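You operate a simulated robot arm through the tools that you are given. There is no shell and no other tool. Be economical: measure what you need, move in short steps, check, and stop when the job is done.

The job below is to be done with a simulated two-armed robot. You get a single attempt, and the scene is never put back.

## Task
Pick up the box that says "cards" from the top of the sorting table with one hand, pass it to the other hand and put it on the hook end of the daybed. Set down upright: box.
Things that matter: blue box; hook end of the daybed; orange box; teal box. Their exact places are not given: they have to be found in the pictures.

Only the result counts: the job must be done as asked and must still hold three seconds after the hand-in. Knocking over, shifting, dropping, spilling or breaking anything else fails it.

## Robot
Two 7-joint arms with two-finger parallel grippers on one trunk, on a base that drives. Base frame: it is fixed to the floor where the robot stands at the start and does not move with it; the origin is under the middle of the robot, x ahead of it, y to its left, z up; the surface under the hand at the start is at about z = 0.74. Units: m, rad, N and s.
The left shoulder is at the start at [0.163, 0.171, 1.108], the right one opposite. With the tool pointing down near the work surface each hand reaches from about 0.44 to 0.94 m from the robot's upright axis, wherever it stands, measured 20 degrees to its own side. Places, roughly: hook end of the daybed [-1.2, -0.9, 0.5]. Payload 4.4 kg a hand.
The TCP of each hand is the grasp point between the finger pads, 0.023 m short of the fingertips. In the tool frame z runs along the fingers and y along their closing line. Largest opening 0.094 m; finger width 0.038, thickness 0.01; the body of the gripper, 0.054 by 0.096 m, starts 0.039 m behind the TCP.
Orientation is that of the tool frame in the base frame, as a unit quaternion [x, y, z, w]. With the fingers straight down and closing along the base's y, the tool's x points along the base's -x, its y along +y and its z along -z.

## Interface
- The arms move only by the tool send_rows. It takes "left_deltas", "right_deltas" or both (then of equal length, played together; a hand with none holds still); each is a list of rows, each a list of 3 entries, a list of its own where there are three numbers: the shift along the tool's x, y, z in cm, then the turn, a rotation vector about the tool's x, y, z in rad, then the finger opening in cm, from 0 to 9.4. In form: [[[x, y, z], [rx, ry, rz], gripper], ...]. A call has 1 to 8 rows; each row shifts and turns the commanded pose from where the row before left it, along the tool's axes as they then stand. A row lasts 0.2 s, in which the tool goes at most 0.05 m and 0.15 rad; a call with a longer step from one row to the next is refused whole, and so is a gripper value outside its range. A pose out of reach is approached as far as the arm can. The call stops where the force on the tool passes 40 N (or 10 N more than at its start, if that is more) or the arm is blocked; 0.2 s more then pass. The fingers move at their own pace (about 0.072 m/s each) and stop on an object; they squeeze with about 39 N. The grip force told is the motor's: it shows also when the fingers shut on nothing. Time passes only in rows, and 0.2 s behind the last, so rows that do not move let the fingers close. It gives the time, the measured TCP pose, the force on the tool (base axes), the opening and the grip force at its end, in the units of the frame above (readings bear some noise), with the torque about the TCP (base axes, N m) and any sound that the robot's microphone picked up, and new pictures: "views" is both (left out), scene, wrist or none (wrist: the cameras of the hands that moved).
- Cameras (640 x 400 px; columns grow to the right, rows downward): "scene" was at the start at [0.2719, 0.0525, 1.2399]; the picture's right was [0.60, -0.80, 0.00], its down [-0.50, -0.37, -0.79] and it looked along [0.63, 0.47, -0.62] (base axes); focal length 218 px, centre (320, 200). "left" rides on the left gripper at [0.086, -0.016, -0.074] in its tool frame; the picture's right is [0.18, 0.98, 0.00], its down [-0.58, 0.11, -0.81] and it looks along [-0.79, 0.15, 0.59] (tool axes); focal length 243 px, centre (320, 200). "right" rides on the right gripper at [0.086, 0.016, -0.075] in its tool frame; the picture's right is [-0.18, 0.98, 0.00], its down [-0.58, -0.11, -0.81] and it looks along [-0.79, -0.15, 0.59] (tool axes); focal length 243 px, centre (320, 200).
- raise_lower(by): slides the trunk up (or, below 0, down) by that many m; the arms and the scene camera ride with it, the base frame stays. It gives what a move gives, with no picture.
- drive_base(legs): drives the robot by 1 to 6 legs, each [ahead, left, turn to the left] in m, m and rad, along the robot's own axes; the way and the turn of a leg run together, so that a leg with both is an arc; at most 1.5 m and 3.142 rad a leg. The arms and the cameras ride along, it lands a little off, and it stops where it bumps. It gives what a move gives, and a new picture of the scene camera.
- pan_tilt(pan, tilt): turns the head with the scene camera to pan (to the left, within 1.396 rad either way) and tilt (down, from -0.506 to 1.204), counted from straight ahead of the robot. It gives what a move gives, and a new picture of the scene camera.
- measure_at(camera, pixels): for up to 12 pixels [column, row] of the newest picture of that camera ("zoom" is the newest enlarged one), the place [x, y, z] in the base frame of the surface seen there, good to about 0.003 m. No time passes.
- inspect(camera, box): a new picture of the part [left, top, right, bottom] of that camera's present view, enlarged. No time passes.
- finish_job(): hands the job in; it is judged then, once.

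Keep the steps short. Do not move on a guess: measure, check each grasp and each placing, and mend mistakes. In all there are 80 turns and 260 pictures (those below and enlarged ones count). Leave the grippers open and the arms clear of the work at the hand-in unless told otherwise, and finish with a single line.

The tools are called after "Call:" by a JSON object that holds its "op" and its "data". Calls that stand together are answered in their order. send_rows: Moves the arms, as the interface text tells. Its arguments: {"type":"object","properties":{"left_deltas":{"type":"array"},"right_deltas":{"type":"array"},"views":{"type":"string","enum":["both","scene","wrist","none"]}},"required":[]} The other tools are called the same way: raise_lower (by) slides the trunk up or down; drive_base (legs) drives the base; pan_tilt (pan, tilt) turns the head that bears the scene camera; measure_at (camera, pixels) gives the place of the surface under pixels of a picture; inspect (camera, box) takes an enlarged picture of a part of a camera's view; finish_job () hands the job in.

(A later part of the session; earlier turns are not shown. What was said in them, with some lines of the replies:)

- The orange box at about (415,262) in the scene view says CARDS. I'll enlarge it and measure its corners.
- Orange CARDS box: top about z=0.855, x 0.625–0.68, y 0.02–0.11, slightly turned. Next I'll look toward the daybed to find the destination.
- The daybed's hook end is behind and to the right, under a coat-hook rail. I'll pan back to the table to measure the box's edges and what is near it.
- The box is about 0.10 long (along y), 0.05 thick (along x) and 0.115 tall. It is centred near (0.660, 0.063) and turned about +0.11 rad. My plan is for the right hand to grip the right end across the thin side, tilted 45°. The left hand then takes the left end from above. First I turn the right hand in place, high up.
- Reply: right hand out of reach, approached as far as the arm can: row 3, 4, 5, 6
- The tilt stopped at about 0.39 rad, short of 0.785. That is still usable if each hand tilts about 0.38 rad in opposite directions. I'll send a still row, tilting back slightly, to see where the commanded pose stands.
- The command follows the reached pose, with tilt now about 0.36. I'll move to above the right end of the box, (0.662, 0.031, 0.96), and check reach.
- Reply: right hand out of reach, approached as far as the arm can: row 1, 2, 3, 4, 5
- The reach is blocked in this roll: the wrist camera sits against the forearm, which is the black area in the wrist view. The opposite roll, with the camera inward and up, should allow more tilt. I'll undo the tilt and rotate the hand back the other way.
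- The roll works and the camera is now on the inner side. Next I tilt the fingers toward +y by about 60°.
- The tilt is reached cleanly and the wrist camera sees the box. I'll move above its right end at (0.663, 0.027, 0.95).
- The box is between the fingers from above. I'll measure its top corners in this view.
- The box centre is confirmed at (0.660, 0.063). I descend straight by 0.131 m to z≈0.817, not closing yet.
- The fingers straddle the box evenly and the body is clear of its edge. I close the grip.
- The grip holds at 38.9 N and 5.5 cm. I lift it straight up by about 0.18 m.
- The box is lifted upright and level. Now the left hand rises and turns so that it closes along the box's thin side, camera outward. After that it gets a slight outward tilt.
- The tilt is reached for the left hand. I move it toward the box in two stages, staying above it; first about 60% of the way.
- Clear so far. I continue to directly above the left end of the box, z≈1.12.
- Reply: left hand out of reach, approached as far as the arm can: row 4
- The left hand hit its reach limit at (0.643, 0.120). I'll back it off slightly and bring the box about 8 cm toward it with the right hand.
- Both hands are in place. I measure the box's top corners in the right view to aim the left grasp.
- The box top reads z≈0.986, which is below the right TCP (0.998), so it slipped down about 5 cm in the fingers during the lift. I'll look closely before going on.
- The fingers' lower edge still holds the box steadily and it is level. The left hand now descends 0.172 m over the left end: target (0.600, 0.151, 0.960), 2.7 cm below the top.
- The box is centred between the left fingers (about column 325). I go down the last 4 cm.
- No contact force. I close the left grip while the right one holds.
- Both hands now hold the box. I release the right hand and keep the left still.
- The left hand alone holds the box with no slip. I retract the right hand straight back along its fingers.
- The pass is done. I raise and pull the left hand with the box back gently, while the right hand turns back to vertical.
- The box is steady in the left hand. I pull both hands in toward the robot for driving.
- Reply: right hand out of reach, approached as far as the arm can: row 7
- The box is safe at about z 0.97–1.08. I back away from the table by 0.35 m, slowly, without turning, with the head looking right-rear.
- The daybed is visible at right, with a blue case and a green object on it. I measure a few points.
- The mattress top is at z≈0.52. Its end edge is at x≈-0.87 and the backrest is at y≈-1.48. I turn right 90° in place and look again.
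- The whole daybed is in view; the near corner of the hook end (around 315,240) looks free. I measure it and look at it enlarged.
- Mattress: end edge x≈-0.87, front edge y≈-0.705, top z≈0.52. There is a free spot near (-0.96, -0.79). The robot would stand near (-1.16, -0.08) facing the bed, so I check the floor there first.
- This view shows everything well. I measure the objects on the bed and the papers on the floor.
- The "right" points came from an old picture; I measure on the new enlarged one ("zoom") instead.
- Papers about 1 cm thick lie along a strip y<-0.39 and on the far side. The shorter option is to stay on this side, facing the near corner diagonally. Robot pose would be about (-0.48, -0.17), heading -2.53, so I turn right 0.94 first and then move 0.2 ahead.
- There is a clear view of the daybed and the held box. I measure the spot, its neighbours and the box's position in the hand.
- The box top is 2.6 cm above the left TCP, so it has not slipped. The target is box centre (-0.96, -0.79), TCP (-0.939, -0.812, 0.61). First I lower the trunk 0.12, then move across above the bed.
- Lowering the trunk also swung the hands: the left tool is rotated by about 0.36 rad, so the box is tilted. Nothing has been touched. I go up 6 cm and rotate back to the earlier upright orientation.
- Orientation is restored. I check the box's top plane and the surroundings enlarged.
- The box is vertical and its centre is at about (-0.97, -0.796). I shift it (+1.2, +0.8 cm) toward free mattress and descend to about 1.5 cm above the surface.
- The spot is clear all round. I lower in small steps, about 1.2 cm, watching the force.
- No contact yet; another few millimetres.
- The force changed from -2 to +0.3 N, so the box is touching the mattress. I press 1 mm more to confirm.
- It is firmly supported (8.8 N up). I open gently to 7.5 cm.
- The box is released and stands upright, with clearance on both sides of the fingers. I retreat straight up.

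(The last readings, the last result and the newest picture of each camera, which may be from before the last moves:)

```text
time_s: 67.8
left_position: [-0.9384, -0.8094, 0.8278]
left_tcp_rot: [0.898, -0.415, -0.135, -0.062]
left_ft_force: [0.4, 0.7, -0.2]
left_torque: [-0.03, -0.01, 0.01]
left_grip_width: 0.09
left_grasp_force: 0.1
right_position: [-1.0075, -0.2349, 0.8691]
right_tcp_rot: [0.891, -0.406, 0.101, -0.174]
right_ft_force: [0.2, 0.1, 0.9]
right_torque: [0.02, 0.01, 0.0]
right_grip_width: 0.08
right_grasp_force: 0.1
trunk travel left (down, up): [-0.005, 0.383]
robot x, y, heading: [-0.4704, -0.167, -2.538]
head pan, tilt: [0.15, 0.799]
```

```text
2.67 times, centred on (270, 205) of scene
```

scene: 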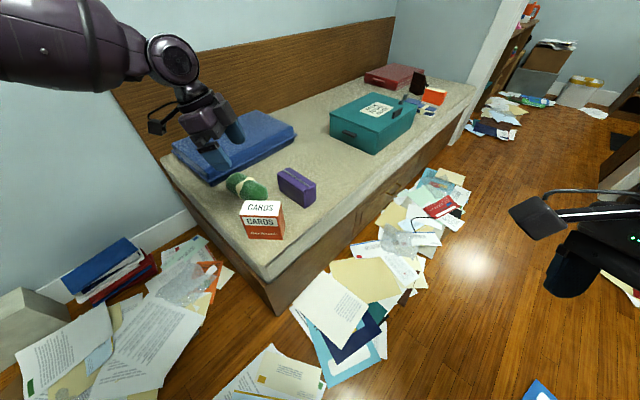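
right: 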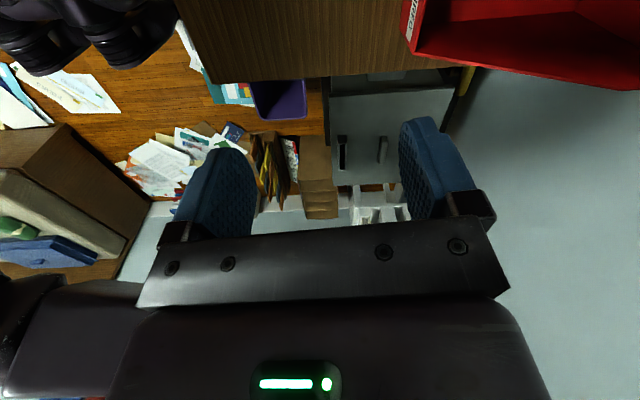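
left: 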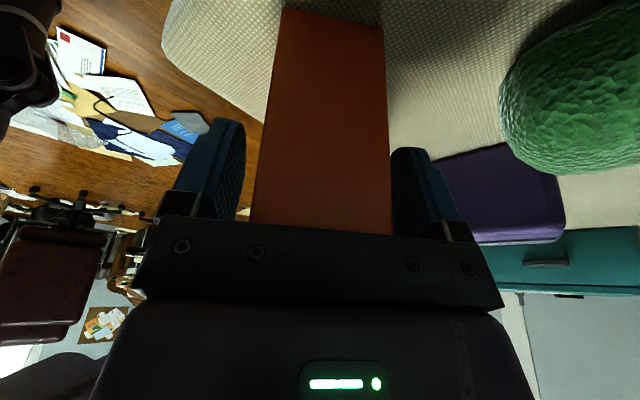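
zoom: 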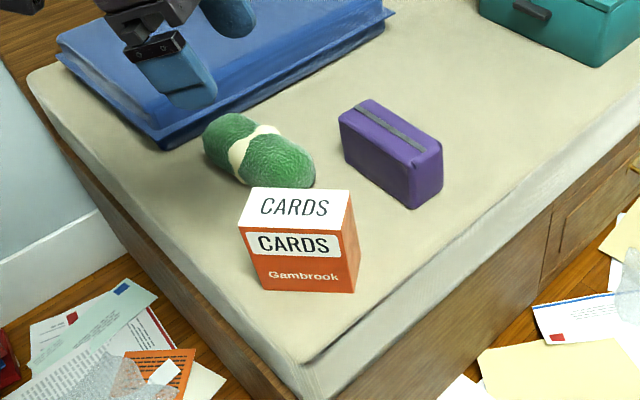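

The box stands upright at the hook end with its neighbours untouched. I pull the left hand back clear of the bed.

Call:
{"op": "send_rows", "data": {"left_deltas": [[[-0.6, -3.0, -2.0], [0, 0, 0], 9], [[-0.6, -3.6, -2.0], [0, 0, 0], 9], [[0, -4, 0], [0, 0, 0], 9], [[0, -4, 0], [0, 0, 0], 9], [[0, -4, 0], [0, 0, 0], 9], [[0, -4, 0], [0, 0, 0], 9]], "views": "scene"}}

Call:
{"op": "measure_at", "data": {"camera": "scene", "pixels": [[262, 208], [262, 235], [245, 185]]}}

```text
time_s: 69.2
left_position: [-0.7697, -0.6636, 0.8674]
left_tcp_rot: [0.897, -0.415, -0.136, -0.062]
left_ft_force: [-0.2, -0.5, -1.0]
left_torque: [0.02, -0.02, 0.01]
left_grip_width: 0.0898
left_grasp_force: 0.1
right_position: [-1.0064, -0.2367, 0.8685]
right_tcp_rot: [0.891, -0.407, 0.102, -0.173]
right_ft_force: [-0.9, 0.1, -0.6]
right_torque: [0.01, 0.0, 0.02]
right_grip_width: 0.0799
right_grasp_force: 0.0
trunk travel left (down, up): [-0.005, 0.383]
robot x, y, heading: [-0.4668, -0.1635, -2.54]
head pan, tilt: [0.15, 0.799]
```

scene: 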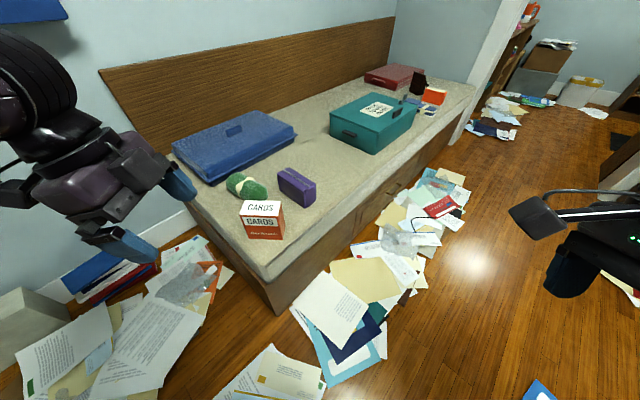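

```text
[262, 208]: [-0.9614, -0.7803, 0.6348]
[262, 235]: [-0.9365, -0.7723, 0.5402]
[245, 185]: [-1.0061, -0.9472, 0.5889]
```

The box top reads z≈0.635 and is level and steady; both hands are open and clear. I hand the job in.

Call:
{"op": "finish_job", "data": {}}

```text
The job is handed in.
```

The "cards" box was picked up with the right hand, passed to the left hand, and now stands upright on the hook end of the daybed, with nothing else seen to have moved.
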